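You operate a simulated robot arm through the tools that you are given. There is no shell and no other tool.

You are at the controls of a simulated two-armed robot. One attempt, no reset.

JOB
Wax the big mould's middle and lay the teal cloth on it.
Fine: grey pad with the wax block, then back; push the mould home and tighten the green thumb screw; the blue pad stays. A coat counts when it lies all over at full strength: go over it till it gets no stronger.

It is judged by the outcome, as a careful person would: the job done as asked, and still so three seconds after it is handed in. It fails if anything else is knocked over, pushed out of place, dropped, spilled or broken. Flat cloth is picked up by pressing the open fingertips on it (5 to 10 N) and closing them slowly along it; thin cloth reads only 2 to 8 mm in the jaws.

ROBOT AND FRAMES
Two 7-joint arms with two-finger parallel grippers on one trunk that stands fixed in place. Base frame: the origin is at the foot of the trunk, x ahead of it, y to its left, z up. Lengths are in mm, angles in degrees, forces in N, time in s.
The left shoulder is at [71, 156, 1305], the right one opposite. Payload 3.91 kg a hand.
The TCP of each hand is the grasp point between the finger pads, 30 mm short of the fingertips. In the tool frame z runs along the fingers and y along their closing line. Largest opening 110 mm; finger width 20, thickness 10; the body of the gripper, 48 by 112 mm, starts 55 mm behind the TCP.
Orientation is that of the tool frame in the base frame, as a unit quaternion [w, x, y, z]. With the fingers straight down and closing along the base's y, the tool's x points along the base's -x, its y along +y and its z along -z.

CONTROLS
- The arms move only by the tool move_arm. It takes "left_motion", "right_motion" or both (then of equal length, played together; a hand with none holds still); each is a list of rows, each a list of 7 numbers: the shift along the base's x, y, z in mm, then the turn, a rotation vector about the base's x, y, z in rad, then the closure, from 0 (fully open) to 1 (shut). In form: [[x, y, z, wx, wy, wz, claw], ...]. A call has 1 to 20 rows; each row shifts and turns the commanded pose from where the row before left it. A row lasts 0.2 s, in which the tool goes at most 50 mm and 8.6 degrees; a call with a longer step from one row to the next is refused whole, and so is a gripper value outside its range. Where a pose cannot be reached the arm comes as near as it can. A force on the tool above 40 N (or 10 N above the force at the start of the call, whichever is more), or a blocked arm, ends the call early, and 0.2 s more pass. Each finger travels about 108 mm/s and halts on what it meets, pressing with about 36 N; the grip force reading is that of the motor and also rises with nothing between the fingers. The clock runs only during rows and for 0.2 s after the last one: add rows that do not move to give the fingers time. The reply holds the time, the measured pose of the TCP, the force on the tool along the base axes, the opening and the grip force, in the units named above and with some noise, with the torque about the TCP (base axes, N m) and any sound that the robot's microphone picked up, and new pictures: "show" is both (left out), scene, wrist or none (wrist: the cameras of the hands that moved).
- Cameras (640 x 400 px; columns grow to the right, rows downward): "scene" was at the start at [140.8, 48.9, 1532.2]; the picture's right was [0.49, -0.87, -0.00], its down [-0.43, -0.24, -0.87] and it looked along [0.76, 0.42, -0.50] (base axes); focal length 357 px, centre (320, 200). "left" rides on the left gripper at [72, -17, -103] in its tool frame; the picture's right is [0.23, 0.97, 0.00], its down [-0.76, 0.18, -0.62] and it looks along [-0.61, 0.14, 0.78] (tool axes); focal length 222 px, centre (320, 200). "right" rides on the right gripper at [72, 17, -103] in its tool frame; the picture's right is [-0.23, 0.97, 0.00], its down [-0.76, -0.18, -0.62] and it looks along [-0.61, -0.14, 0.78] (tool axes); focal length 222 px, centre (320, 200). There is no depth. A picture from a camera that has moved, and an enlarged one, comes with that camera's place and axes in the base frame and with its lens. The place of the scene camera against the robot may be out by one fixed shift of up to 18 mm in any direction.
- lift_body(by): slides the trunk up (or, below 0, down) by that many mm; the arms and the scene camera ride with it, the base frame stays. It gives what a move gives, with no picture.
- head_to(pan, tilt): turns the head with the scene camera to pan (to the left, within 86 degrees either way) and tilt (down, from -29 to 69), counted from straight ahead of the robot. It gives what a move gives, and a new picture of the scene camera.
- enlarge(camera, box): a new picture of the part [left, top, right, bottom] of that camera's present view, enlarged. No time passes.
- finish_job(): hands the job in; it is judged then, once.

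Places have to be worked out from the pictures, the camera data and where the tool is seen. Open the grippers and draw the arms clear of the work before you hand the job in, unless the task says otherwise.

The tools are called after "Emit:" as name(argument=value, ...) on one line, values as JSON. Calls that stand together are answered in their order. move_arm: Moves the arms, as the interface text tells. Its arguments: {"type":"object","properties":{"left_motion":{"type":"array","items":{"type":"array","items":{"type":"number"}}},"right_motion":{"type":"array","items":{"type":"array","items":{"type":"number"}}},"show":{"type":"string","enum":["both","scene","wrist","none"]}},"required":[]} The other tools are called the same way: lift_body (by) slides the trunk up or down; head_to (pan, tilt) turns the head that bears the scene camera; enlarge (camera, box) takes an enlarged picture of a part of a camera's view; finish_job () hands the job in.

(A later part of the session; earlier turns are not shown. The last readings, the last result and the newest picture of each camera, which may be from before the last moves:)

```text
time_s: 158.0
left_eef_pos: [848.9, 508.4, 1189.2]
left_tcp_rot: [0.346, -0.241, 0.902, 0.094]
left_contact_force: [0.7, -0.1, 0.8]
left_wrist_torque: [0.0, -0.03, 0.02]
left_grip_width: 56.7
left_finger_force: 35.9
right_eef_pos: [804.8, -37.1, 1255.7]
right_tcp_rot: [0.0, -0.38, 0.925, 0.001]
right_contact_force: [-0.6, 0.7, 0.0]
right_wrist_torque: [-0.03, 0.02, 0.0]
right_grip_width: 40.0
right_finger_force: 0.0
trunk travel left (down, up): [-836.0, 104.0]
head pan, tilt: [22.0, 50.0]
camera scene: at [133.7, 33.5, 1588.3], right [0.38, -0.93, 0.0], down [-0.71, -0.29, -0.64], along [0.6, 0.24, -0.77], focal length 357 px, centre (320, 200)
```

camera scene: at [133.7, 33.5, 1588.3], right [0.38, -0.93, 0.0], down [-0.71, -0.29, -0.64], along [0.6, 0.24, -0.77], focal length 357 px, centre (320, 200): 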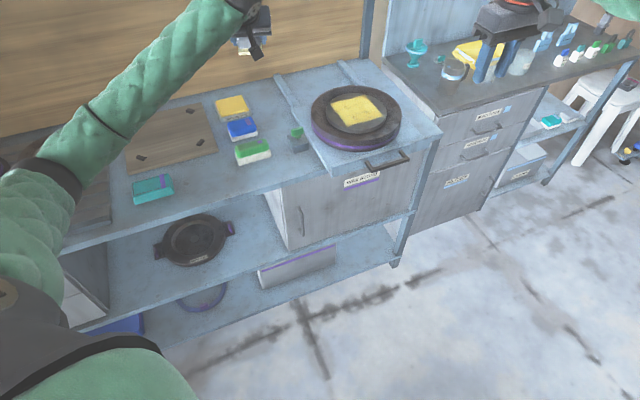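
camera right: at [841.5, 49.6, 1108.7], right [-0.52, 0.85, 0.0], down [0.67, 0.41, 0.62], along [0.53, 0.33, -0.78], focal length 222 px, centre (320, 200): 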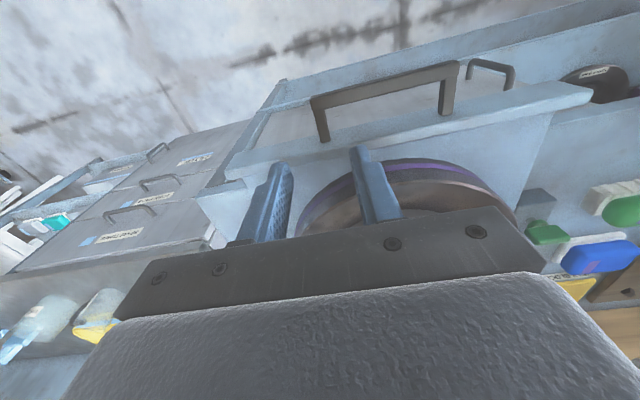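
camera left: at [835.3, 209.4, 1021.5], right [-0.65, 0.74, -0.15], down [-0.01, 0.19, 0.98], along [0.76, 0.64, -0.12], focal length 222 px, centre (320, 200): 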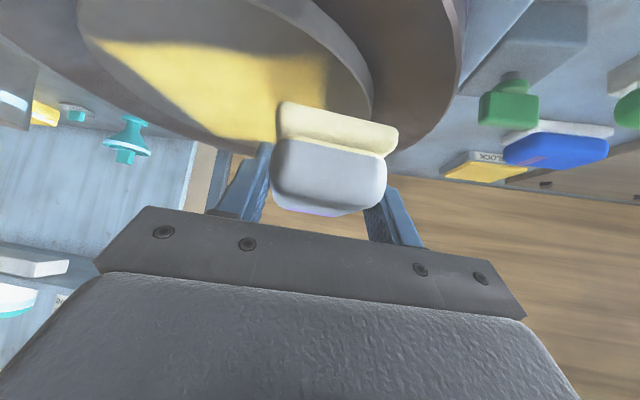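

Excellent: the elbow is now well out to the left and high, and the head camera sees the bench freely. I take the pad to the wax block again for a reload.

Emit:
move_arm(left_motion=[[12, 24, -30, 0, 0, 0, 1], [12, 24, -30, 0, 0, 0, 1], [13, 24, -30, 0, 0, 0, 1], [13, 24, -30, 0, 0, 0, 1], [13, 24, -30, 0, 0, 0, 1], [13, 24, -30, 0, 0, 0, 1], [14, 22, -30, 0, 0, 0, 1], [0, 0, -20, 0, 0, 0, 1], [0, 0, -15, 0, 0, 0, 1], [0, 0, 0, 0, 0, 0, 1]], show="both")

```text
time_s: 160.2
left_eef_pos: [936.7, 674.2, 943.3]
left_tcp_rot: [0.346, -0.24, 0.902, 0.093]
left_contact_force: [-0.3, -0.5, -0.6]
left_wrist_torque: [0.0, -0.01, 0.01]
left_grip_width: 56.9
left_finger_force: 35.9
right_eef_pos: [804.3, -37.0, 1255.5]
right_tcp_rot: [0.001, -0.381, 0.925, 0.001]
right_contact_force: [0.6, 0.1, -0.4]
right_wrist_torque: [0.03, -0.04, -0.01]
right_grip_width: 39.8
right_finger_force: 0.1
trunk travel left (down, up): [-836.0, 104.0]
head pan, tilt: [22.0, 50.0]
camera scene: at [133.4, 33.7, 1588.3], right [0.38, -0.93, 0.0], down [-0.71, -0.29, -0.64], along [0.6, 0.24, -0.77], focal length 357 px, centre (320, 200)
camera left: at [840.2, 597.4, 972.0], right [-0.63, 0.76, -0.15], down [0.04, 0.23, 0.97], along [0.77, 0.61, -0.18], focal length 222 px, centre (320, 200)
```

scene: 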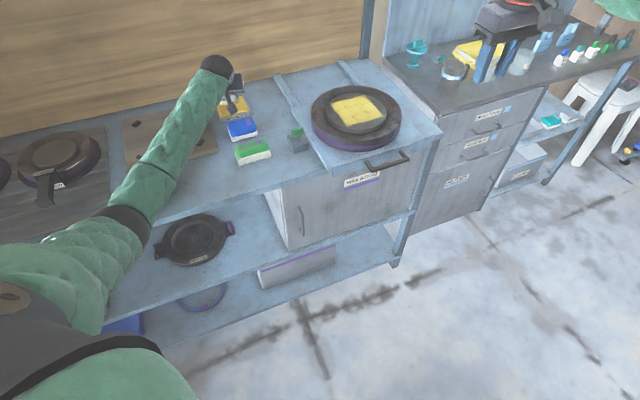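
left: 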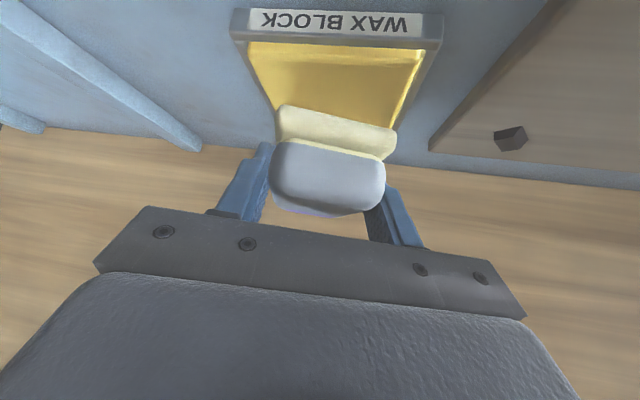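

Elbow clearance is fine. I lower the pad onto the wax again.

Emit:
move_arm(left_motion=[[1, 1, -10, 0, 0, 0, 1], [0, 0, -8, 0, 0, 0, 1], [0, 0, -5, 0, 0, 0, 1], [0, 0, -2, 0, 0, 0, 1], [0, 0, -2, 0, 0, 0, 1], [0, 0, -1.5, 0, 0, 0, 1], [0, 0, 0, 0, 0, 0, 1]], show="none")

```text
time_s: 161.8
left_eef_pos: [939.3, 674.8, 915.6]
left_tcp_rot: [0.345, -0.242, 0.902, 0.094]
left_contact_force: [0.4, 0.6, 0.3]
left_wrist_torque: [0.01, 0.01, 0.03]
left_grip_width: 57.0
left_finger_force: 36.4
right_eef_pos: [803.8, -36.1, 1255.7]
right_tcp_rot: [0.0, -0.38, 0.925, 0.001]
right_contact_force: [-0.6, 0.4, -0.2]
right_wrist_torque: [0.0, -0.01, 0.0]
right_grip_width: 40.3
right_finger_force: 0.0
trunk travel left (down, up): [-836.0, 104.0]
head pan, tilt: [22.0, 50.0]
```

Emit:
move_arm(left_motion=[[0, 0, -1.5, 0, 0, 0, 1], [0, 0, -1.5, 0, 0, 0, 1], [0, 0, -1, 0, 0, 0, 1], [0, 0, 0, 0, 0, 0, 1]], show="none")

```text
time_s: 162.8
left_eef_pos: [939.1, 674.5, 911.1]
left_tcp_rot: [0.345, -0.242, 0.902, 0.094]
left_contact_force: [0.7, -0.2, -0.4]
left_wrist_torque: [0.0, 0.04, -0.02]
left_grip_width: 56.9
left_finger_force: 35.4
right_eef_pos: [803.4, -35.5, 1256.0]
right_tcp_rot: [-0.001, -0.381, 0.925, 0.001]
right_contact_force: [-0.5, 0.2, 0.1]
right_wrist_torque: [-0.02, -0.03, 0.02]
right_grip_width: 39.9
right_finger_force: 0.0
trunk travel left (down, up): [-836.0, 104.0]
head pan, tilt: [22.0, 50.0]
```

The pad has ridden up slightly in the grip, so contact comes lower. I continue in 1 mm steps.

Emit:
move_arm(left_motion=[[0, 0, -1, 0, 0, 0, 1], [0, 0, -1, 0, 0, 0, 1], [0, 0, -1, 0, 0, 0, 1], [0, 0, 0, 0, 0, 0, 1]], show="wrist")

```text
time_s: 163.8
left_eef_pos: [939.6, 675.3, 910.5]
left_tcp_rot: [0.347, -0.241, 0.902, 0.094]
left_contact_force: [1.6, 0.8, 10.8]
left_wrist_torque: [-0.17, -0.37, 0.0]
left_grip_width: 56.9
left_finger_force: 35.6
right_eef_pos: [802.2, -37.1, 1256.3]
right_tcp_rot: [0.0, -0.38, 0.925, 0.001]
right_contact_force: [-0.9, -0.1, -0.3]
right_wrist_torque: [-0.01, 0.0, -0.03]
right_grip_width: 40.1
right_finger_force: 0.1
trunk travel left (down, up): [-836.0, 104.0]
head pan, tilt: [22.0, 50.0]
camera left: at [841.4, 598.2, 938.7], right [-0.63, 0.76, -0.15], down [0.04, 0.23, 0.97], along [0.77, 0.61, -0.17], focal length 222 px, centre (320, 200)
```

left: 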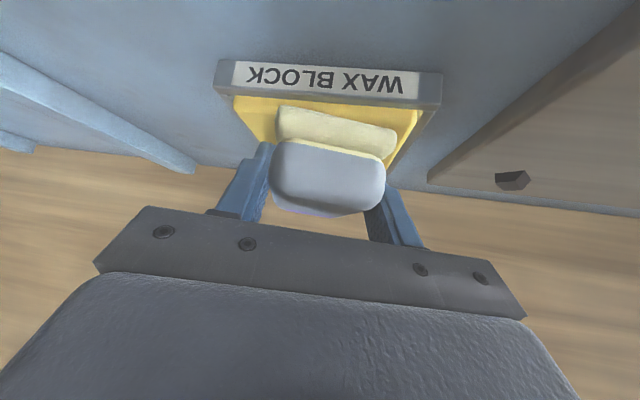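

In contact at 10.8 N. I rub the pad over the wax as before.

Emit:
move_arm(left_motion=[[0, 0, 0.5, 0, 0, 0, 1], [6, 3.5, 0, 0, 0, 0, 1], [6, 3.5, 0, 0, 0, 0, 1], [-6, -3.5, 0, 0, 0, 0, 1], [-6, -3.5, 0, 0, 0, 0, 1], [-6, -3.5, 0, 0, 0, 0, 1], [-6, -3.5, 0, 0, 0, 0, 1], [6, 3.5, 0, 0, 0, 0, 1], [6, 3.5, 0, 0, 0, 0, 1], [-3.5, 6, 0, 0, 0, 0, 1], [-3.5, 6, 0, 0, 0, 0, 1], [3.5, -6, 0, 0, 0, 0, 1], [3.5, -6, 0, 0, 0, 0, 1], [3.5, -6, 0, 0, 0, 0, 1], [3.5, -6, 0, 0, 0, 0, 1], [-3.5, 6, 0, 0, 0, 0, 1], [-3.5, 6, 0, 0, 0, 0, 1], [0, 0, 0, 0, 0, 0, 1]], show="wrist")

```text
time_s: 165.8
left_eef_pos: [937.7, 673.4, 910.8]
left_tcp_rot: [0.347, -0.24, 0.902, 0.094]
left_contact_force: [4.8, 2.5, 9.1]
left_wrist_torque: [-0.08, -0.36, 0.04]
left_grip_width: 56.8
left_finger_force: 35.5
right_eef_pos: [804.6, -37.3, 1257.0]
right_tcp_rot: [0.001, -0.38, 0.925, 0.001]
right_contact_force: [0.1, 0.0, 0.4]
right_wrist_torque: [-0.04, -0.02, -0.04]
right_grip_width: 39.9
right_finger_force: 0.1
trunk travel left (down, up): [-836.0, 104.0]
head pan, tilt: [22.0, 50.0]
stopped in row 9 (left hand): the force on the tool passed its limit at 98 N (the readings are from after the stop); the commanded pose is now the measured one
camera left: at [839.1, 596.2, 938.7], right [-0.63, 0.76, -0.15], down [0.04, 0.23, 0.97], along [0.77, 0.61, -0.17], focal length 222 px, centre (320, 200)
```

left: 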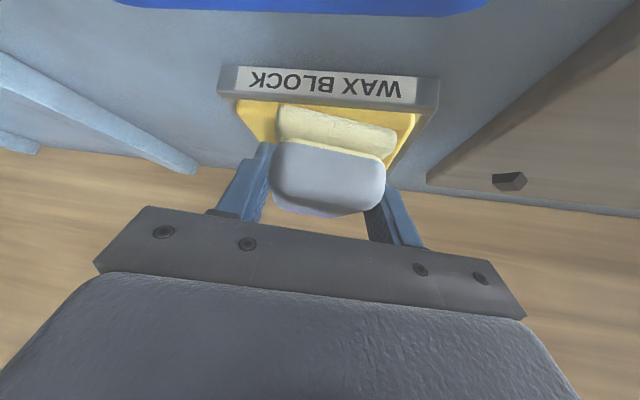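

A 98 N spike, and the blue pad's edge is now showing at the top of the wrist view: the hand's camera housing sits right over the blue pad. I stop and inspect before moving.

Emit:
enlarge(camera="scene", box=[170, 70, 310, 180])

Emit:
enlarge(camera="left", box=[100, 0, 520, 220])

```text
3.64 times, centred on (240, 125) of scene
camera zoom: at [132.4, 32.7, 1588.4], right [0.38, -0.93, 0.0], down [-0.71, -0.29, -0.64], along [0.6, 0.24, -0.77], focal length 1299 px, centre (611, 473)
```

zoom: 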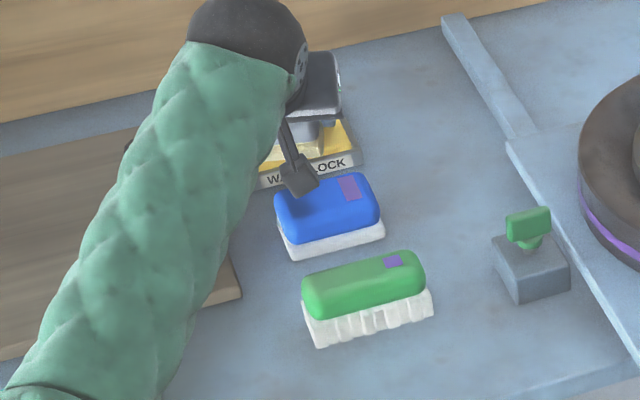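

```text
1.52 times, centred on (310, 110) of left
camera zoom: at [839.1, 596.2, 938.7], right [-0.63, 0.76, -0.15], down [0.04, 0.23, 0.97], along [0.77, 0.61, -0.17], focal length 338 px, centre (335, 337)
```

zoom: 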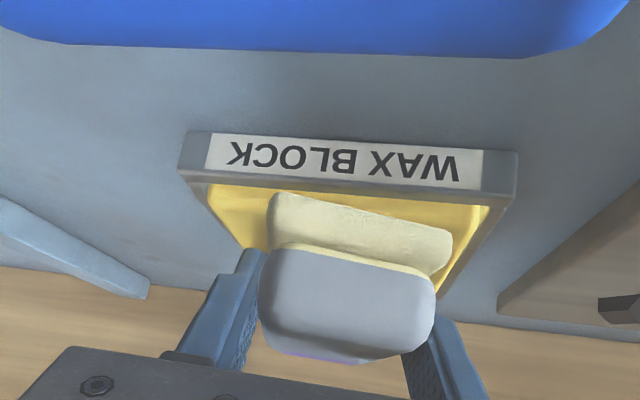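

The blue pad and wax block haven't shifted between views; most likely the pad's rear edge hung over the slab's near edge and caught. I lift a touch, move 9 mm forward, and rub only sideways with short strokes.

Emit:
move_arm(left_motion=[[0, 0, 4, 0, 0, 0, 1], [7, 4, 0, 0, 0, 0, 1], [0, 0, -2, 0, 0, 0, 1], [0, 0, -2, 0, 0, 0, 1], [-3.5, 6, 0, 0, 0, 0, 1], [-3.5, 6, 0, 0, 0, 0, 1], [3.5, -6, 0, 0, 0, 0, 1], [3.5, -6, 0, 0, 0, 0, 1], [3.5, -6, 0, 0, 0, 0, 1], [3.5, -6, 0, 0, 0, 0, 1], [-3.5, 6, 0, 0, 0, 0, 1], [-3.5, 6, 0, 0, 0, 0, 1], [-3.5, 6, 0, 0, 0, 0, 1], [-3.5, 6, 0, 0, 0, 0, 1], [3.5, -6, 0, 0, 0, 0, 1], [3.5, -6, 0, 0, 0, 0, 1], [0, 0, 0, 0, 0, 0, 1]], show="wrist")

Emit:
enlarge(camera="left", box=[180, 20, 480, 220])

```text
time_s: 169.4
left_eef_pos: [943.0, 674.2, 911.9]
left_tcp_rot: [0.346, -0.24, 0.902, 0.093]
left_contact_force: [-7.0, 5.4, 15.5]
left_wrist_torque: [-0.16, -0.26, 0.17]
left_grip_width: 56.8
left_finger_force: 35.8
right_eef_pos: [802.7, -38.2, 1257.9]
right_tcp_rot: [0.001, -0.379, 0.925, 0.001]
right_contact_force: [-0.2, 0.6, -0.7]
right_wrist_torque: [-0.01, 0.01, -0.04]
right_grip_width: 39.9
right_finger_force: 0.1
trunk travel left (down, up): [-836.0, 104.0]
head pan, tilt: [22.0, 50.0]
camera left: at [846.1, 599.0, 938.9], right [-0.63, 0.76, -0.15], down [0.04, 0.23, 0.97], along [0.77, 0.61, -0.17], focal length 222 px, centre (320, 200)
```

left: 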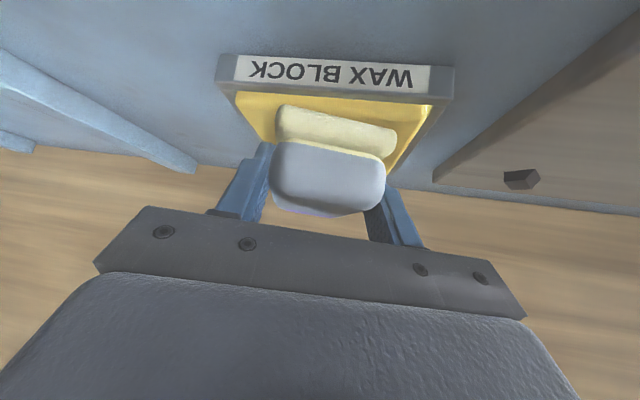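

```text
2.00 times, centred on (330, 120) of left
camera zoom: at [846.1, 599.0, 938.9], right [-0.63, 0.76, -0.15], down [0.04, 0.23, 0.97], along [0.77, 0.61, -0.17], focal length 444 px, centre (300, 360)
```

zoom: 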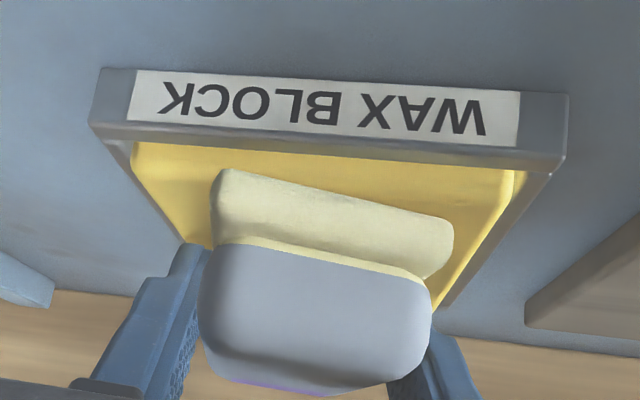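

The pad is reloaded. I lift it and bring it over the mould, above the start of the first lane.

Emit:
move_arm(left_motion=[[0, 0, 10, 0, 0, 0, 1], [0, 0, 40, 0, 0, 0, 1], [0, 0, 45, 0, 0, 0, 1], [0, -10, 10, 0, 0, 0, 1], [8, -38, 0, 0, 0, 0, 1], [8, -38, 0, 0, 0, 0, 1], [8, -38, 0, 0, 0, 0, 1], [9, -38, 0, 0, 0, 0, 1], [9, -38, 0, 0, 0, 0, 1], [9, -38, 0, 0, 0, 0, 1], [9, -38, 0, 0, 0, 0, 1], [9, -38, 0, 0, 0, 0, 1], [9, -38, 0, 0, 0, 0, 1], [9, -38, 0, 0, 0, 0, 1], [8, -38, 0, 0, 0, 0, 1], [0, 0, -15, 0, 0, 0, 1], [0, 0, 0, 0, 0, 0, 1]], show="both")

Emit:
enlarge(camera="scene", box=[170, 70, 310, 180])

```text
time_s: 173.0
left_eef_pos: [1038.9, 248.8, 997.3]
left_tcp_rot: [0.345, -0.241, 0.902, 0.094]
left_contact_force: [-0.6, 0.4, -0.6]
left_wrist_torque: [0.0, -0.02, -0.01]
left_grip_width: 56.7
left_finger_force: 35.5
right_eef_pos: [804.1, -36.7, 1256.8]
right_tcp_rot: [0.0, -0.38, 0.925, 0.002]
right_contact_force: [0.2, -0.5, 0.3]
right_wrist_torque: [0.03, 0.0, 0.0]
right_grip_width: 40.0
right_finger_force: 0.1
trunk travel left (down, up): [-836.0, 104.0]
head pan, tilt: [22.0, 50.0]
camera scene: at [133.4, 32.8, 1588.4], right [0.37, -0.93, 0.0], down [-0.71, -0.29, -0.64], along [0.6, 0.24, -0.77], focal length 357 px, centre (320, 200)
camera left: at [941.4, 171.6, 1026.7], right [-0.63, 0.76, -0.15], down [0.04, 0.23, 0.97], along [0.77, 0.61, -0.18], focal length 222 px, centre (320, 200)
```

scene: 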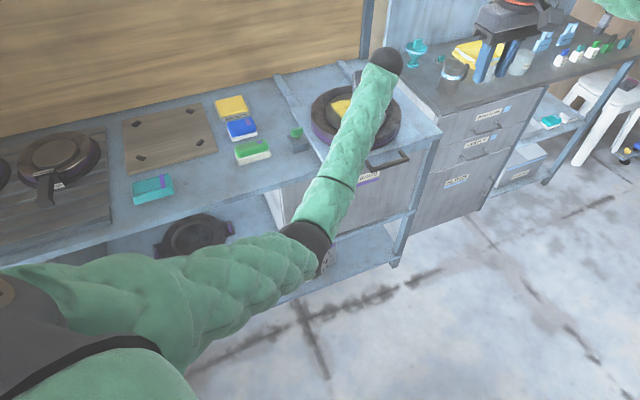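
left: 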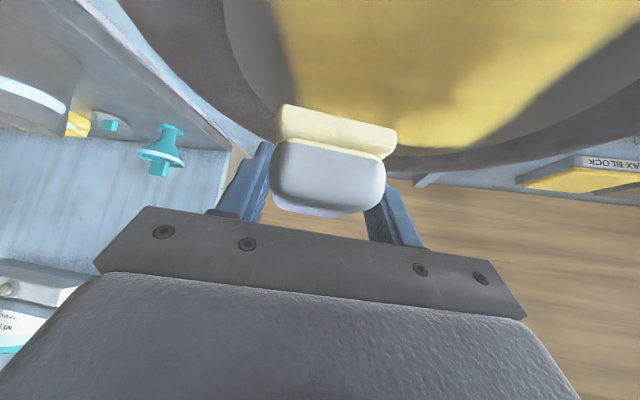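

```text
3.64 times, centred on (240, 125) of scene
camera zoom: at [133.4, 32.8, 1588.4], right [0.37, -0.93, 0.0], down [-0.71, -0.29, -0.64], along [0.6, 0.24, -0.77], focal length 1299 px, centre (611, 473)
```

zoom: 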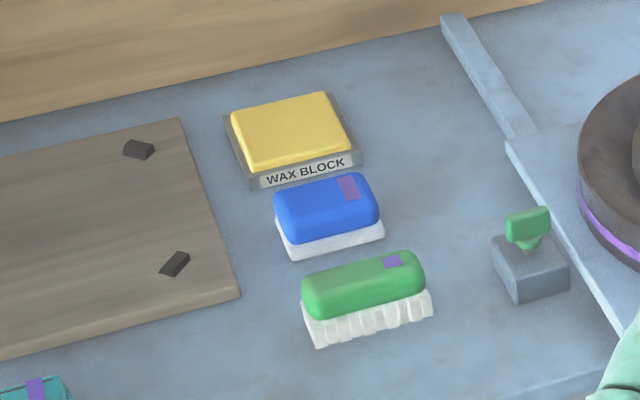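

Pads and wax block stand where they were. I lower onto the disc and begin the second full pass.

Emit:
move_arm(left_motion=[[0, 0, -10, 0, 0, 0, 1], [0, 0, -7, 0, 0, 0, 1], [0, 0, -4, 0, 0, 0, 1], [0, 0, -2, 0, 0, 0, 1], [0, 0, -1.5, 0, 0, 0, 1], [0, 0, 0, 0, 0, 0, 1]], show="none")

```text
time_s: 174.4
left_eef_pos: [1038.8, 248.2, 975.0]
left_tcp_rot: [0.345, -0.241, 0.902, 0.094]
left_contact_force: [-0.3, 1.0, -0.9]
left_wrist_torque: [0.02, -0.05, 0.04]
left_grip_width: 56.7
left_finger_force: 35.6
right_eef_pos: [804.1, -36.1, 1256.3]
right_tcp_rot: [0.0, -0.38, 0.925, 0.001]
right_contact_force: [0.4, 0.4, 0.0]
right_wrist_torque: [-0.01, 0.01, 0.01]
right_grip_width: 40.0
right_finger_force: 0.2
trunk travel left (down, up): [-836.0, 104.0]
head pan, tilt: [22.0, 50.0]
```

Emit:
move_arm(left_motion=[[0, 0, -1.5, 0, 0, 0, 1], [0, 0, -1.5, 0, 0, 0, 1], [0, 0, -1, 0, 0, 0, 1], [0, 0, 0, 0, 0, 0, 1]], show="none")

```text
time_s: 175.4
left_eef_pos: [1040.3, 248.5, 971.1]
left_tcp_rot: [0.346, -0.24, 0.902, 0.094]
left_contact_force: [1.2, 1.6, 3.4]
left_wrist_torque: [0.01, -0.25, 0.04]
left_grip_width: 56.7
left_finger_force: 36.3
right_eef_pos: [804.2, -36.5, 1257.4]
right_tcp_rot: [0.0, -0.381, 0.925, 0.001]
right_contact_force: [-0.1, -0.3, -0.6]
right_wrist_torque: [-0.01, 0.02, -0.02]
right_grip_width: 40.0
right_finger_force: 0.0
trunk travel left (down, up): [-836.0, 104.0]
head pan, tilt: [22.0, 50.0]
```

Contact at 971. I press about 1 mm more and stroke left across the patch, then step to the next lane and stroke back.

Emit:
move_arm(left_motion=[[0, 0, -1, 0, 0, 0, 1], [-7, 7, 0, 0, 0, 0, 1], [-7, 7, 0, 0, 0, 0, 1], [-7, 7, 0, 0, 0, 0, 1], [-7, 7, 0, 0, 0, 0, 1], [-7, 7, 0, 0, 0, 0, 1], [-7, 7, 0, 0, 0, 0, 1], [-7, 7, 0, 0, 0, 0, 1], [-7, 7, 0, 0, 0, 0, 1], [-7, 7, 0, 0, 0, 0, 1], [7, -7, 0, 0, 0, 0, 1], [7, -7, 0, 0, 0, 0, 1], [7, -7, 0, 0, 0, 0, 1], [7, -7, 0, 0, 0, 0, 1], [7, -7, 0, 0, 0, 0, 1], [7, -7, 0, 0, 0, 0, 1], [7, -7, 0, 0, 0, 0, 1], [7, -7, 0, 0, 0, 0, 1], [7, -7, 0, 0, 0, 0, 1], [0, 0, 4, 0, 0, 0, 1]], show="wrist")

```text
time_s: 179.6
left_eef_pos: [1039.7, 247.2, 971.3]
left_tcp_rot: [0.344, -0.239, 0.903, 0.094]
left_contact_force: [-0.1, -0.5, -0.1]
left_wrist_torque: [-0.02, -0.07, -0.03]
left_grip_width: 56.8
left_finger_force: 36.3
right_eef_pos: [804.4, -37.2, 1254.5]
right_tcp_rot: [-0.001, -0.38, 0.925, 0.001]
right_contact_force: [-0.3, 1.1, -0.5]
right_wrist_torque: [0.02, 0.01, 0.0]
right_grip_width: 39.8
right_finger_force: 0.1
trunk travel left (down, up): [-836.0, 104.0]
head pan, tilt: [22.0, 50.0]
camera left: at [941.4, 171.0, 999.6], right [-0.63, 0.76, -0.15], down [0.05, 0.23, 0.97], along [0.77, 0.61, -0.18], focal length 222 px, centre (320, 200)
```

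left: 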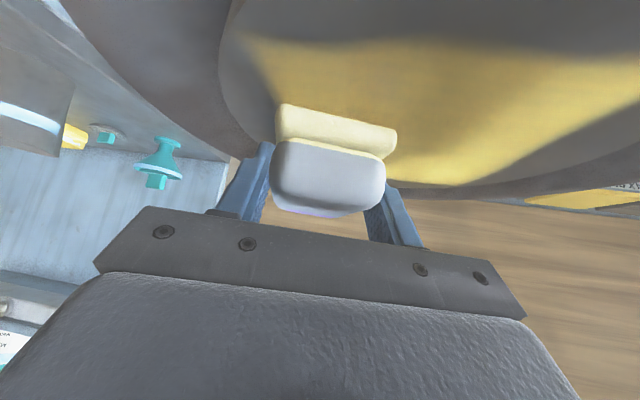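

Next lane, 25 mm closer to me: down again, stroke left and back.

Emit:
move_arm(left_motion=[[-9, -9, 0, 0, 0, 0, 1], [-9, -9, -2, 0, 0, 0, 1], [0, 0, -1.5, 0, 0, 0, 1], [0, 0, -1, 0, 0, 0, 1], [0, 0, 0, 0, 0, 0, 1]], show="none")

```text
time_s: 180.8
left_eef_pos: [1021.4, 232.1, 970.8]
left_tcp_rot: [0.346, -0.241, 0.902, 0.094]
left_contact_force: [3.3, -2.1, 14.8]
left_wrist_torque: [-0.36, -0.51, 0.04]
left_grip_width: 56.9
left_finger_force: 36.4
right_eef_pos: [804.0, -37.3, 1256.6]
right_tcp_rot: [0.0, -0.38, 0.925, 0.001]
right_contact_force: [0.8, 0.2, -0.6]
right_wrist_torque: [0.0, 0.0, 0.01]
right_grip_width: 39.9
right_finger_force: 0.1
trunk travel left (down, up): [-836.0, 104.0]
head pan, tilt: [22.0, 50.0]
```

Pressing at about 15 N; I ease slightly and stroke this lane both ways.

Emit:
move_arm(left_motion=[[0, 0, 0.8, 0, 0, 0, 1], [-7, 7, 0, 0, 0, 0, 1], [-7, 7, 0, 0, 0, 0, 1], [-7, 7, 0, 0, 0, 0, 1], [-7, 7, 0, 0, 0, 0, 1], [-7, 7, 0, 0, 0, 0, 1], [-7, 7, 0, 0, 0, 0, 1], [-7, 7, 0, 0, 0, 0, 1], [-7, 7, 0, 0, 0, 0, 1], [-7, 7, 0, 0, 0, 0, 1], [7, -7, 0, 0, 0, 0, 1], [7, -7, 0, 0, 0, 0, 1], [7, -7, 0, 0, 0, 0, 1], [7, -7, 0, 0, 0, 0, 1], [7, -7, 0, 0, 0, 0, 1], [7, -7, 0, 0, 0, 0, 1], [7, -7, 0, 0, 0, 0, 1], [7, -7, 0, 0, 0, 0, 1], [7, -7, 0, 0, 0, 0, 1], [0, 0, 0, 0, 0, 0, 1]], show="wrist")

```text
time_s: 185.0
left_eef_pos: [1022.0, 230.1, 970.5]
left_tcp_rot: [0.346, -0.239, 0.902, 0.093]
left_contact_force: [-1.9, -1.8, 11.0]
left_wrist_torque: [-0.26, -0.26, 0.09]
left_grip_width: 56.9
left_finger_force: 36.0
right_eef_pos: [803.3, -38.9, 1255.7]
right_tcp_rot: [0.001, -0.38, 0.925, 0.001]
right_contact_force: [0.4, -0.5, 0.0]
right_wrist_torque: [0.0, 0.01, 0.0]
right_grip_width: 39.7
right_finger_force: 0.0
trunk travel left (down, up): [-836.0, 104.0]
head pan, tilt: [22.0, 50.0]
camera left: at [923.0, 152.9, 999.0], right [-0.63, 0.76, -0.15], down [0.04, 0.23, 0.97], along [0.77, 0.61, -0.18], focal length 222 px, centre (320, 200)
```

left: 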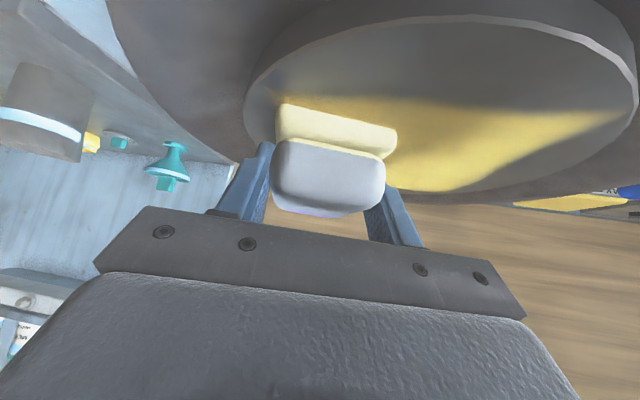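

Now the near lane (normal ≈857), again both ways.

Emit:
move_arm(left_motion=[[0, 0, 4, 0, 0, 0, 1], [-10, -10, 0, 0, 0, 0, 1], [-10, -10, 0, 0, 0, 0, 1], [0, 0, -2, 0, 0, 0, 1], [0, 0, -2, 0, 0, 0, 1], [-8, 8, 0, 0, 0, 0, 1], [-8, 8, 0, 0, 0, 0, 1], [-8, 8, 0, 0, 0, 0, 1], [-8, 8, 0, 0, 0, 0, 1], [-8, 8, 0, 0, 0, 0, 1], [-8, 8, 0, 0, 0, 0, 1], [-8, 8, 0, 0, 0, 0, 1], [8, -8, 0, 0, 0, 0, 1], [8, -8, 0, 0, 0, 0, 1], [8, -8, 0, 0, 0, 0, 1], [8, -8, 0, 0, 0, 0, 1], [8, -8, 0, 0, 0, 0, 1], [8, -8, 0, 0, 0, 0, 1], [8, -8, 0, 0, 0, 0, 1], [0, 0, 0, 0, 0, 0, 1]], show="wrist")

```text
time_s: 188.3
left_eef_pos: [973.5, 238.2, 971.8]
left_tcp_rot: [0.346, -0.239, 0.902, 0.093]
left_contact_force: [-3.4, 0.1, 9.5]
left_wrist_torque: [-0.2, -0.14, -0.16]
left_grip_width: 56.8
left_finger_force: 35.7
right_eef_pos: [804.5, -39.4, 1256.0]
right_tcp_rot: [0.0, -0.38, 0.925, 0.001]
right_contact_force: [1.0, 0.6, 0.0]
right_wrist_torque: [0.0, -0.01, 0.02]
right_grip_width: 39.9
right_finger_force: 0.0
trunk travel left (down, up): [-836.0, 104.0]
head pan, tilt: [22.0, 50.0]
stopped in row 16 (left hand): the force on the tool passed its limit at 53 N (the readings are from after the stop); the commanded pose is now the measured one
camera left: at [875.1, 161.5, 999.0], right [-0.63, 0.76, -0.15], down [0.04, 0.23, 0.97], along [0.77, 0.61, -0.17], focal length 222 px, centre (320, 200)
```

left: 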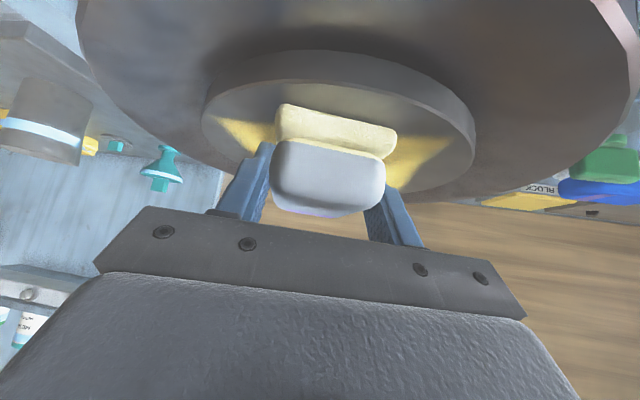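

A small snag ended the last stroke early, but the lane was nearly done. I lift off and swing the hand left so the head camera can judge the coat.

Emit:
move_arm(left_motion=[[0, 0, 15, 0, 0, 0, 1], [0, 0, 40, 0, 0, 0, 1], [0, 20, 40, 0, 0, 0, 1], [-10, 45, 10, 0, 0, 0, 1], [-10, 45, 0, 0, 0, 0, 1], [-10, 45, 0, 0, 0, 0, 1], [-10, 45, 0, 0, 0, 0, 1], [-10, 45, 0, 0, 0, 0, 1], [-10, 40, 0, 0, 0, 0, 1], [0, 0, 0, 0, 0, 0, 1]], show="scene")

Emit:
enlarge(camera="scene", box=[328, 88, 402, 136])

Emit:
enlarge(camera="scene", box=[290, 60, 430, 160])

```text
time_s: 190.5
left_eef_pos: [912.7, 522.3, 1074.1]
left_tcp_rot: [0.344, -0.239, 0.903, 0.094]
left_contact_force: [0.7, 0.2, -0.3]
left_wrist_torque: [-0.03, 0.01, 0.02]
left_grip_width: 56.7
left_finger_force: 36.3
right_eef_pos: [805.5, -39.0, 1255.7]
right_tcp_rot: [0.0, -0.38, 0.925, 0.001]
right_contact_force: [0.2, -0.3, -0.3]
right_wrist_torque: [-0.02, -0.03, -0.02]
right_grip_width: 39.8
right_finger_force: 0.1
trunk travel left (down, up): [-836.0, 104.0]
head pan, tilt: [22.0, 50.0]
camera scene: at [133.6, 32.3, 1588.4], right [0.38, -0.93, 0.0], down [-0.71, -0.29, -0.64], along [0.6, 0.24, -0.77], focal length 357 px, centre (320, 200)
```

scene: 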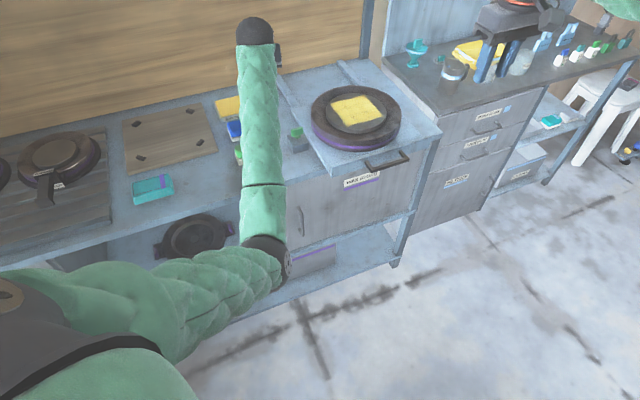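

```text
8.33 times, centred on (365, 112) of scene
camera zoom: at [133.6, 32.3, 1588.4], right [0.38, -0.93, 0.0], down [-0.71, -0.29, -0.64], along [0.6, 0.24, -0.77], focal length 2976 px, centre (-55, 933)
```

zoom: 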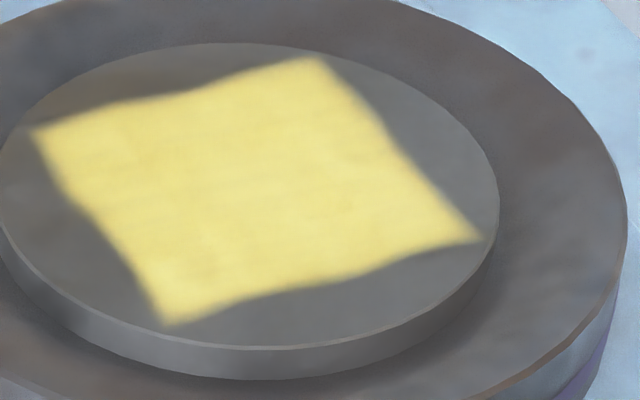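

```text
4.00 times, centred on (360, 110) of scene
camera zoom: at [133.6, 32.3, 1588.4], right [0.38, -0.93, 0.0], down [-0.71, -0.29, -0.64], along [0.6, 0.24, -0.77], focal length 1429 px, centre (160, 560)
```

zoom: 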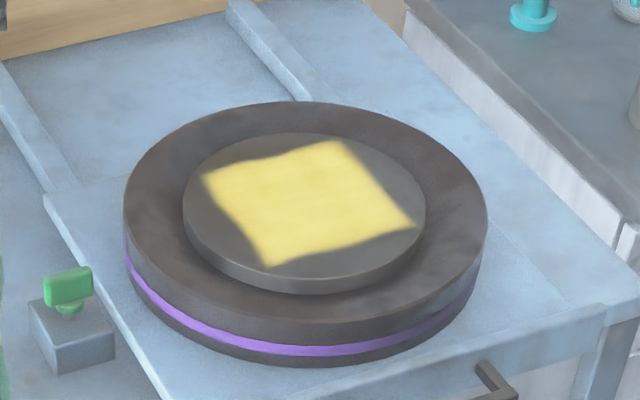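

The patch keeps exactly the same outline and looks alike to the eye. I compare small spots of it, near corner against far corner, at the highest zoom.

Emit:
enlarge(camera="scene", box=[340, 108, 364, 128])

Emit:
enlarge(camera="scene", box=[350, 92, 374, 112])

Emit:
enlarge(camera="scene", box=[364, 104, 388, 124])

```text
16.00 times, centred on (352, 118) of scene
camera zoom: at [133.6, 32.3, 1588.4], right [0.38, -0.93, 0.0], down [-0.71, -0.29, -0.64], along [0.6, 0.24, -0.77], focal length 5714 px, centre (-192, 1512)
```

zoom: 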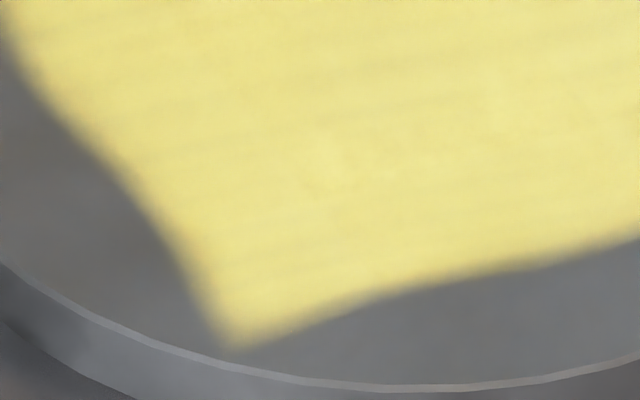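

```text
16.00 times, centred on (362, 102) of scene
camera zoom: at [133.6, 32.3, 1588.4], right [0.38, -0.93, 0.0], down [-0.71, -0.29, -0.64], along [0.6, 0.24, -0.77], focal length 5714 px, centre (-352, 1768)
```

zoom: 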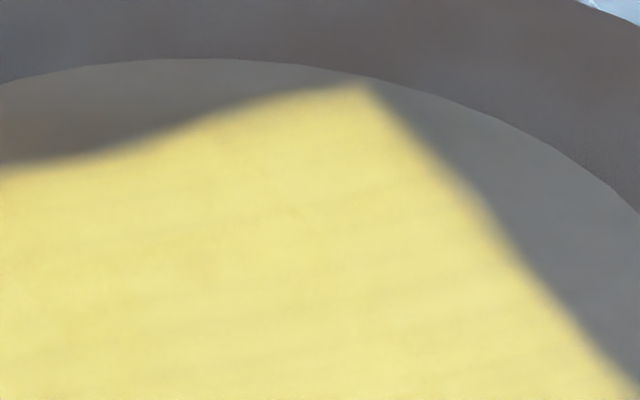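

```text
16.00 times, centred on (376, 114) of scene
camera zoom: at [133.6, 32.3, 1588.4], right [0.38, -0.93, 0.0], down [-0.71, -0.29, -0.64], along [0.6, 0.24, -0.77], focal length 5714 px, centre (-576, 1576)
```

zoom: 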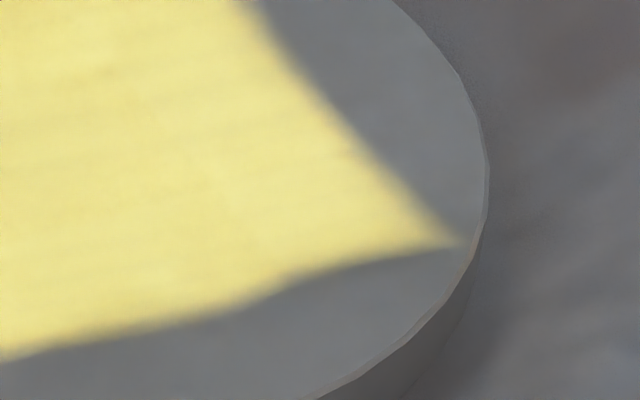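

The coat is even everywhere and no stronger than after the first pass, so it's at full strength. Now I carry the grey pad back over its place, turning −75° while tilted.

Emit:
move_arm(left_motion=[[-27, 7, 0, 0, 0, -0.145, 1], [-27, 7, 0, 0, 0, -0.145, 1], [-27, 8, 0, 0, 0, -0.145, 1], [-27, 8, 0, 0, 0, -0.145, 1], [-27, 8, 0, 0, 0, -0.145, 1], [-27, 8, 0, 0, 0, -0.145, 1], [-27, 8, 0, 0, 0, -0.145, 1], [-27, 8, 0, 0, 0, -0.145, 1], [-27, 8, -20, 0, 0, -0.145, 1], [-25, 8, -30, 0, 0, 0, 1], [0, 0, -30, 0, 0, 0, 1], [0, 0, 0, 0, 0, 0, 1]], show="both")

```text
time_s: 193.1
left_eef_pos: [644.0, 601.9, 994.4]
left_tcp_rot: [0.331, 0.358, 0.863, -0.135]
left_contact_force: [-0.3, 0.1, 0.0]
left_wrist_torque: [-0.01, -0.01, -0.05]
left_grip_width: 56.6
left_finger_force: 35.8
right_eef_pos: [803.8, -36.8, 1256.5]
right_tcp_rot: [0.001, -0.38, 0.925, 0.002]
right_contact_force: [0.0, 0.4, 0.1]
right_wrist_torque: [-0.03, 0.02, -0.01]
right_grip_width: 40.0
right_finger_force: 0.0
trunk travel left (down, up): [-836.0, 104.0]
head pan, tilt: [22.0, 50.0]
camera scene: at [133.1, 33.8, 1588.4], right [0.38, -0.93, 0.0], down [-0.71, -0.29, -0.64], along [0.6, 0.24, -0.77], focal length 357 px, centre (320, 200)
camera left: at [545.3, 676.1, 1022.5], right [0.57, 0.81, -0.15], down [0.23, 0.02, 0.97], along [0.79, -0.59, -0.18], focal length 222 px, centre (320, 200)
```

scene: 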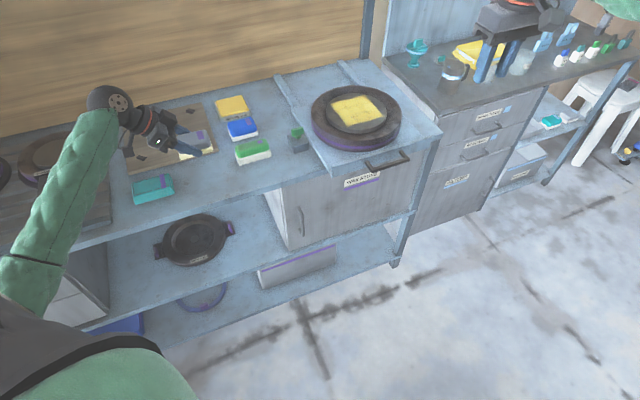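
left: 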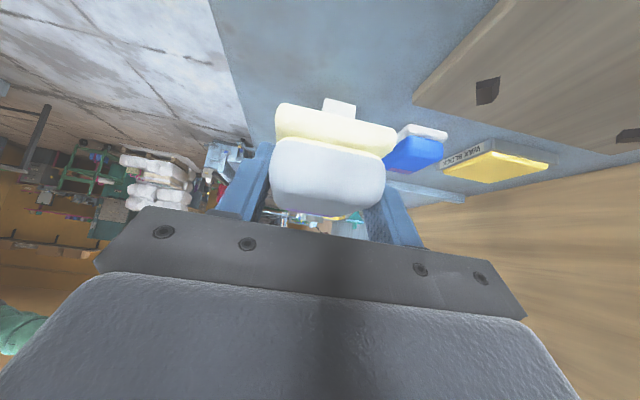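

I line up with the pick-up spot and lower the pad, slowing down near the bench.

Emit:
move_arm(left_motion=[[1, -2, -25, 0, 0, 0, 1], [0, 0, -25, 0, 0, 0, 1], [0, 0, -25, 0, 0, 0, 1], [0, 0, -15, 0, 0, 0, 1], [0, 0, -7, 0, 0, 0, 1], [0, 0, -4, 0, 0, 0, 1], [0, 0, -2, 0, 0, 0, 1], [0, 0, -1.5, 0, 0, 0, 1], [0, 0, 0, 0, 0, 0, 1]], show="scene")

Emit:
enlarge(camera="scene", box=[90, 90, 280, 220])

```text
time_s: 195.1
left_eef_pos: [644.5, 601.5, 888.7]
left_tcp_rot: [0.33, 0.357, 0.863, -0.135]
left_contact_force: [-0.2, -0.2, -0.8]
left_wrist_torque: [0.01, -0.01, 0.04]
left_grip_width: 56.7
left_finger_force: 36.3
right_eef_pos: [804.4, -37.5, 1256.3]
right_tcp_rot: [0.0, -0.379, 0.925, 0.001]
right_contact_force: [0.8, -0.8, -0.5]
right_wrist_torque: [0.01, 0.04, -0.01]
right_grip_width: 39.9
right_finger_force: 0.1
trunk travel left (down, up): [-836.0, 104.0]
head pan, tilt: [22.0, 50.0]
camera scene: at [133.2, 33.7, 1588.4], right [0.38, -0.93, 0.0], down [-0.71, -0.29, -0.64], along [0.6, 0.24, -0.77], focal length 357 px, centre (320, 200)
```

scene: 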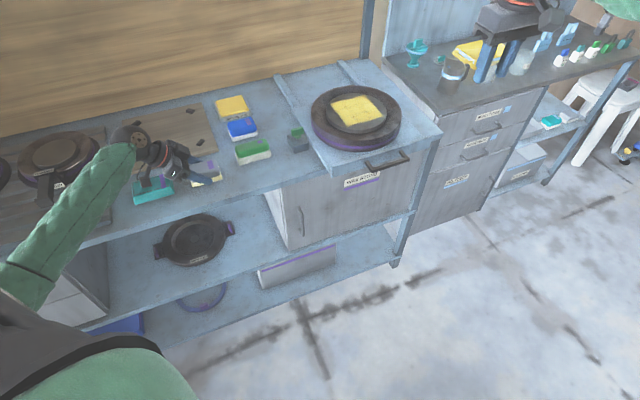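

```text
3.08 times, centred on (185, 155) of scene
camera zoom: at [133.2, 33.7, 1588.4], right [0.38, -0.93, 0.0], down [-0.71, -0.29, -0.64], along [0.6, 0.24, -0.77], focal length 1099 px, centre (735, 338)
```

zoom: 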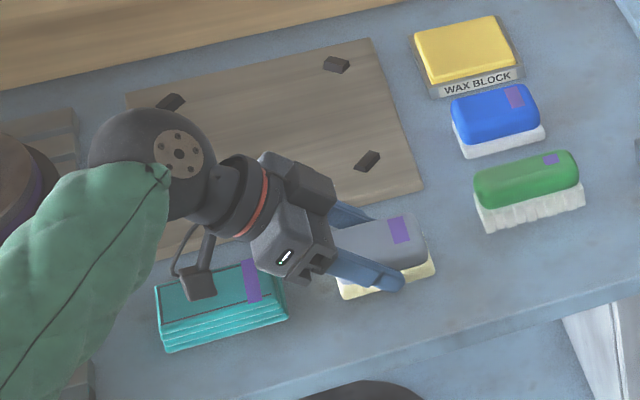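

Not touching yet; I lower in 1 mm steps until it rests.

Emit:
move_arm(left_motion=[[0.5, -1, -1, 0, 0, 0, 1], [0, 0, -1, 0, 0, 0, 1], [0, 0, -1, 0, 0, 0, 1], [0, 0, 0, 0, 0, 0, 1]], show="none")

```text
time_s: 196.1
left_eef_pos: [645.6, 599.0, 889.2]
left_tcp_rot: [0.331, 0.358, 0.862, -0.135]
left_contact_force: [0.9, 6.0, 20.3]
left_wrist_torque: [-0.43, -0.11, 0.12]
left_grip_width: 56.5
left_finger_force: 35.6
right_eef_pos: [803.7, -37.1, 1257.6]
right_tcp_rot: [0.001, -0.38, 0.925, 0.001]
right_contact_force: [0.3, -0.2, 0.1]
right_wrist_torque: [-0.01, -0.01, 0.01]
right_grip_width: 40.0
right_finger_force: 0.0
trunk travel left (down, up): [-836.0, 104.0]
head pan, tilt: [22.0, 50.0]
```

It now rests on the bench with 20 N; I ease up 2 mm and then open the fingers gently.

Emit:
move_arm(left_motion=[[0, 0, 2, 0, 0, 0, 1], [0, 0, 0, 0, 0, 0, 0.9], [0, 0, 0, 0, 0, 0, 0.75], [0, 0, 0, 0, 0, 0, 0.6], [0, 0, 0, 0, 0, 0, 0.45], [0, 0, 0, 0, 0, 0, 0.3], [0, 0, 0, 0, 0, 0, 0.15], [0, 0, 0, 0, 0, 0, 0.05], [0, 0, 0, 0, 0, 0, 0.05]], show="both")

Emit:
enlarge(camera="left", box=[160, 0, 480, 230])

```text
time_s: 198.1
left_eef_pos: [644.3, 599.8, 889.5]
left_tcp_rot: [0.332, 0.357, 0.863, -0.135]
left_contact_force: [4.7, 10.8, 13.8]
left_wrist_torque: [-0.24, 0.26, -0.15]
left_grip_width: 99.1
left_finger_force: 0.0
right_eef_pos: [804.2, -37.9, 1257.7]
right_tcp_rot: [0.001, -0.38, 0.925, 0.001]
right_contact_force: [-0.2, 0.8, -0.2]
right_wrist_torque: [-0.01, -0.01, 0.03]
right_grip_width: 40.2
right_finger_force: 0.0
trunk travel left (down, up): [-836.0, 104.0]
head pan, tilt: [22.0, 50.0]
camera scene: at [132.4, 33.9, 1588.4], right [0.38, -0.93, 0.0], down [-0.71, -0.29, -0.64], along [0.6, 0.24, -0.77], focal length 357 px, centre (320, 200)
camera left: at [546.5, 673.3, 917.3], right [0.57, 0.81, -0.15], down [0.23, 0.02, 0.97], along [0.79, -0.59, -0.18], focal length 222 px, centre (320, 200)
```

scene: 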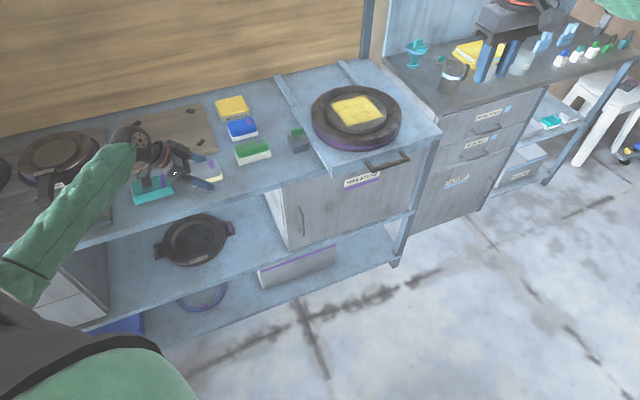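
left: 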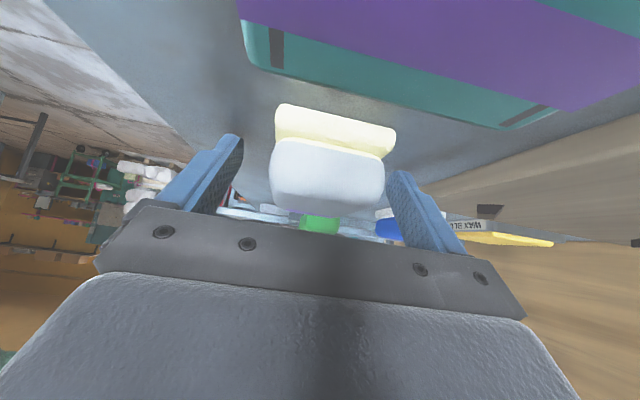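

```text
1.74 times, centred on (320, 115) of left
camera zoom: at [546.5, 673.3, 917.3], right [0.57, 0.81, -0.15], down [0.23, 0.02, 0.97], along [0.79, -0.59, -0.18], focal length 386 px, centre (320, 348)
```

zoom: 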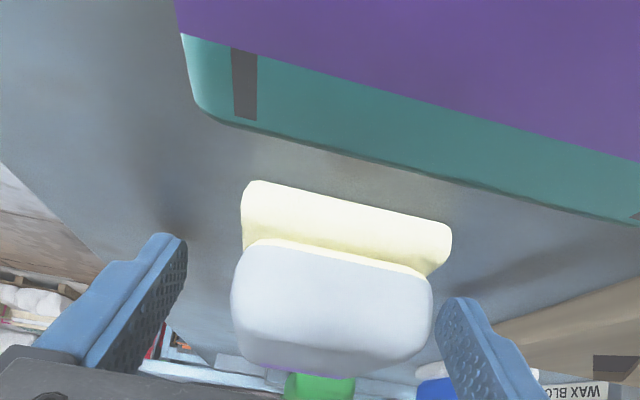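

The pad stands free between the open fingers, but there's still some contact force on the hand. I rise 4 mm and check.

Emit:
move_arm(left_motion=[[0, 0, 2, 0, 0, 0, 0.05], [0, 0, 2, 0, 0, 0, 0.05], [0, 0, 0, 0, 0, 0, 0.05]], show="none")

```text
time_s: 198.9
left_eef_pos: [646.4, 597.7, 892.1]
left_tcp_rot: [0.33, 0.358, 0.863, -0.137]
left_contact_force: [0.7, -0.1, 0.6]
left_wrist_torque: [-0.01, -0.01, -0.03]
left_grip_width: 104.6
left_finger_force: 0.1
right_eef_pos: [804.8, -37.5, 1255.6]
right_tcp_rot: [0.0, -0.379, 0.925, 0.001]
right_contact_force: [0.1, 0.6, -0.3]
right_wrist_torque: [-0.01, 0.02, 0.0]
right_grip_width: 39.9
right_finger_force: 0.0
trunk travel left (down, up): [-836.0, 104.0]
head pan, tilt: [22.0, 50.0]
```

Free now. I back out along the slant and up, then look at the pad and the cloth.

Emit:
move_arm(left_motion=[[-5, 5, 10, 0, 0, 0, 0], [-10, 10, 22, 0, 0, 0, 0], [-12, 12, 26, 0, 0, 0, 0], [-12, 12, 26, 0, 0, 0, 0], [-12, 12, 30, 0, 0, 0, 0], [-10, 10, 40, 0, 0, 0, 0], [0, 0, 0, 0, 0, 0, 0]], show="both")

Emit:
enlarge(camera="scene", box=[90, 90, 280, 220])

Emit:
enlarge(camera="left", box=[160, 0, 480, 200])

```text
time_s: 200.5
left_eef_pos: [583.6, 660.9, 1046.2]
left_tcp_rot: [0.331, 0.357, 0.863, -0.135]
left_contact_force: [0.3, 0.0, 0.1]
left_wrist_torque: [0.0, 0.01, -0.02]
left_grip_width: 109.9
left_finger_force: 0.2
right_eef_pos: [805.0, -37.5, 1255.4]
right_tcp_rot: [0.0, -0.38, 0.925, 0.001]
right_contact_force: [0.1, -0.4, 0.7]
right_wrist_torque: [-0.01, 0.0, 0.03]
right_grip_width: 39.9
right_finger_force: 0.0
trunk travel left (down, up): [-836.0, 104.0]
head pan, tilt: [22.0, 50.0]
camera scene: at [133.4, 33.9, 1588.3], right [0.38, -0.93, 0.0], down [-0.71, -0.29, -0.64], along [0.6, 0.24, -0.77], focal length 357 px, centre (320, 200)
camera left: at [486.0, 734.3, 1074.6], right [0.57, 0.81, -0.15], down [0.23, 0.02, 0.97], along [0.79, -0.59, -0.18], focal length 222 px, centre (320, 200)
```

scene: 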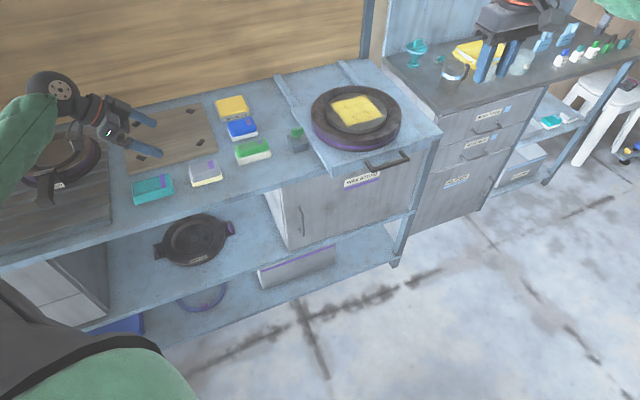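
left: 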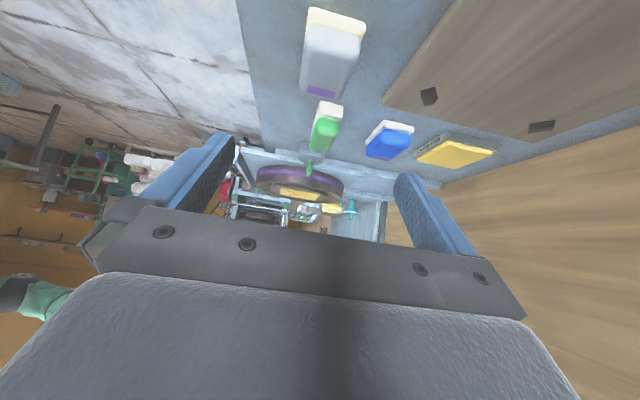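

```text
3.08 times, centred on (185, 155) of scene
camera zoom: at [133.4, 33.9, 1588.3], right [0.38, -0.93, 0.0], down [-0.71, -0.29, -0.64], along [0.6, 0.24, -0.77], focal length 1099 px, centre (735, 338)
```

zoom: 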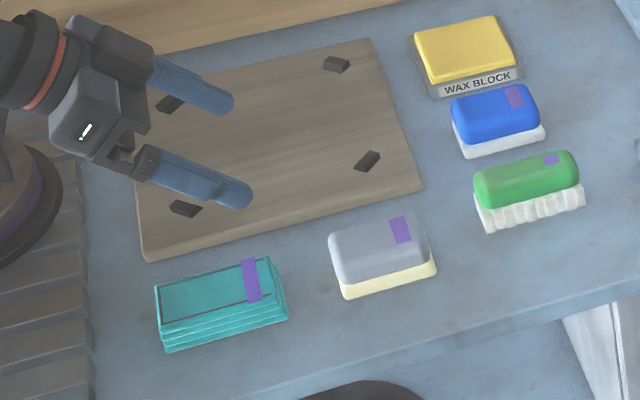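

```text
2.00 times, centred on (320, 100) of left
camera zoom: at [486.0, 734.3, 1074.6], right [0.57, 0.81, -0.15], down [0.23, 0.02, 0.97], along [0.79, -0.59, -0.18], focal length 444 px, centre (320, 400)
```

zoom: 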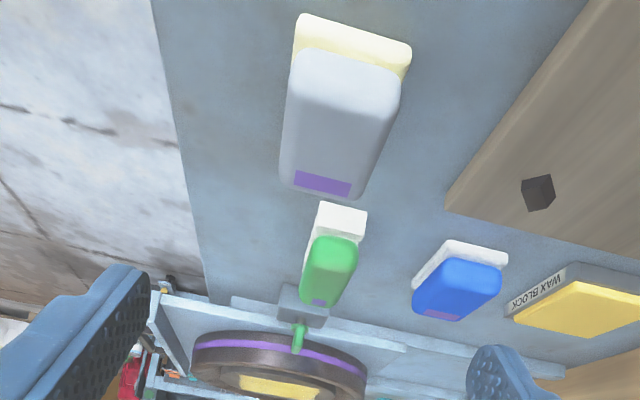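

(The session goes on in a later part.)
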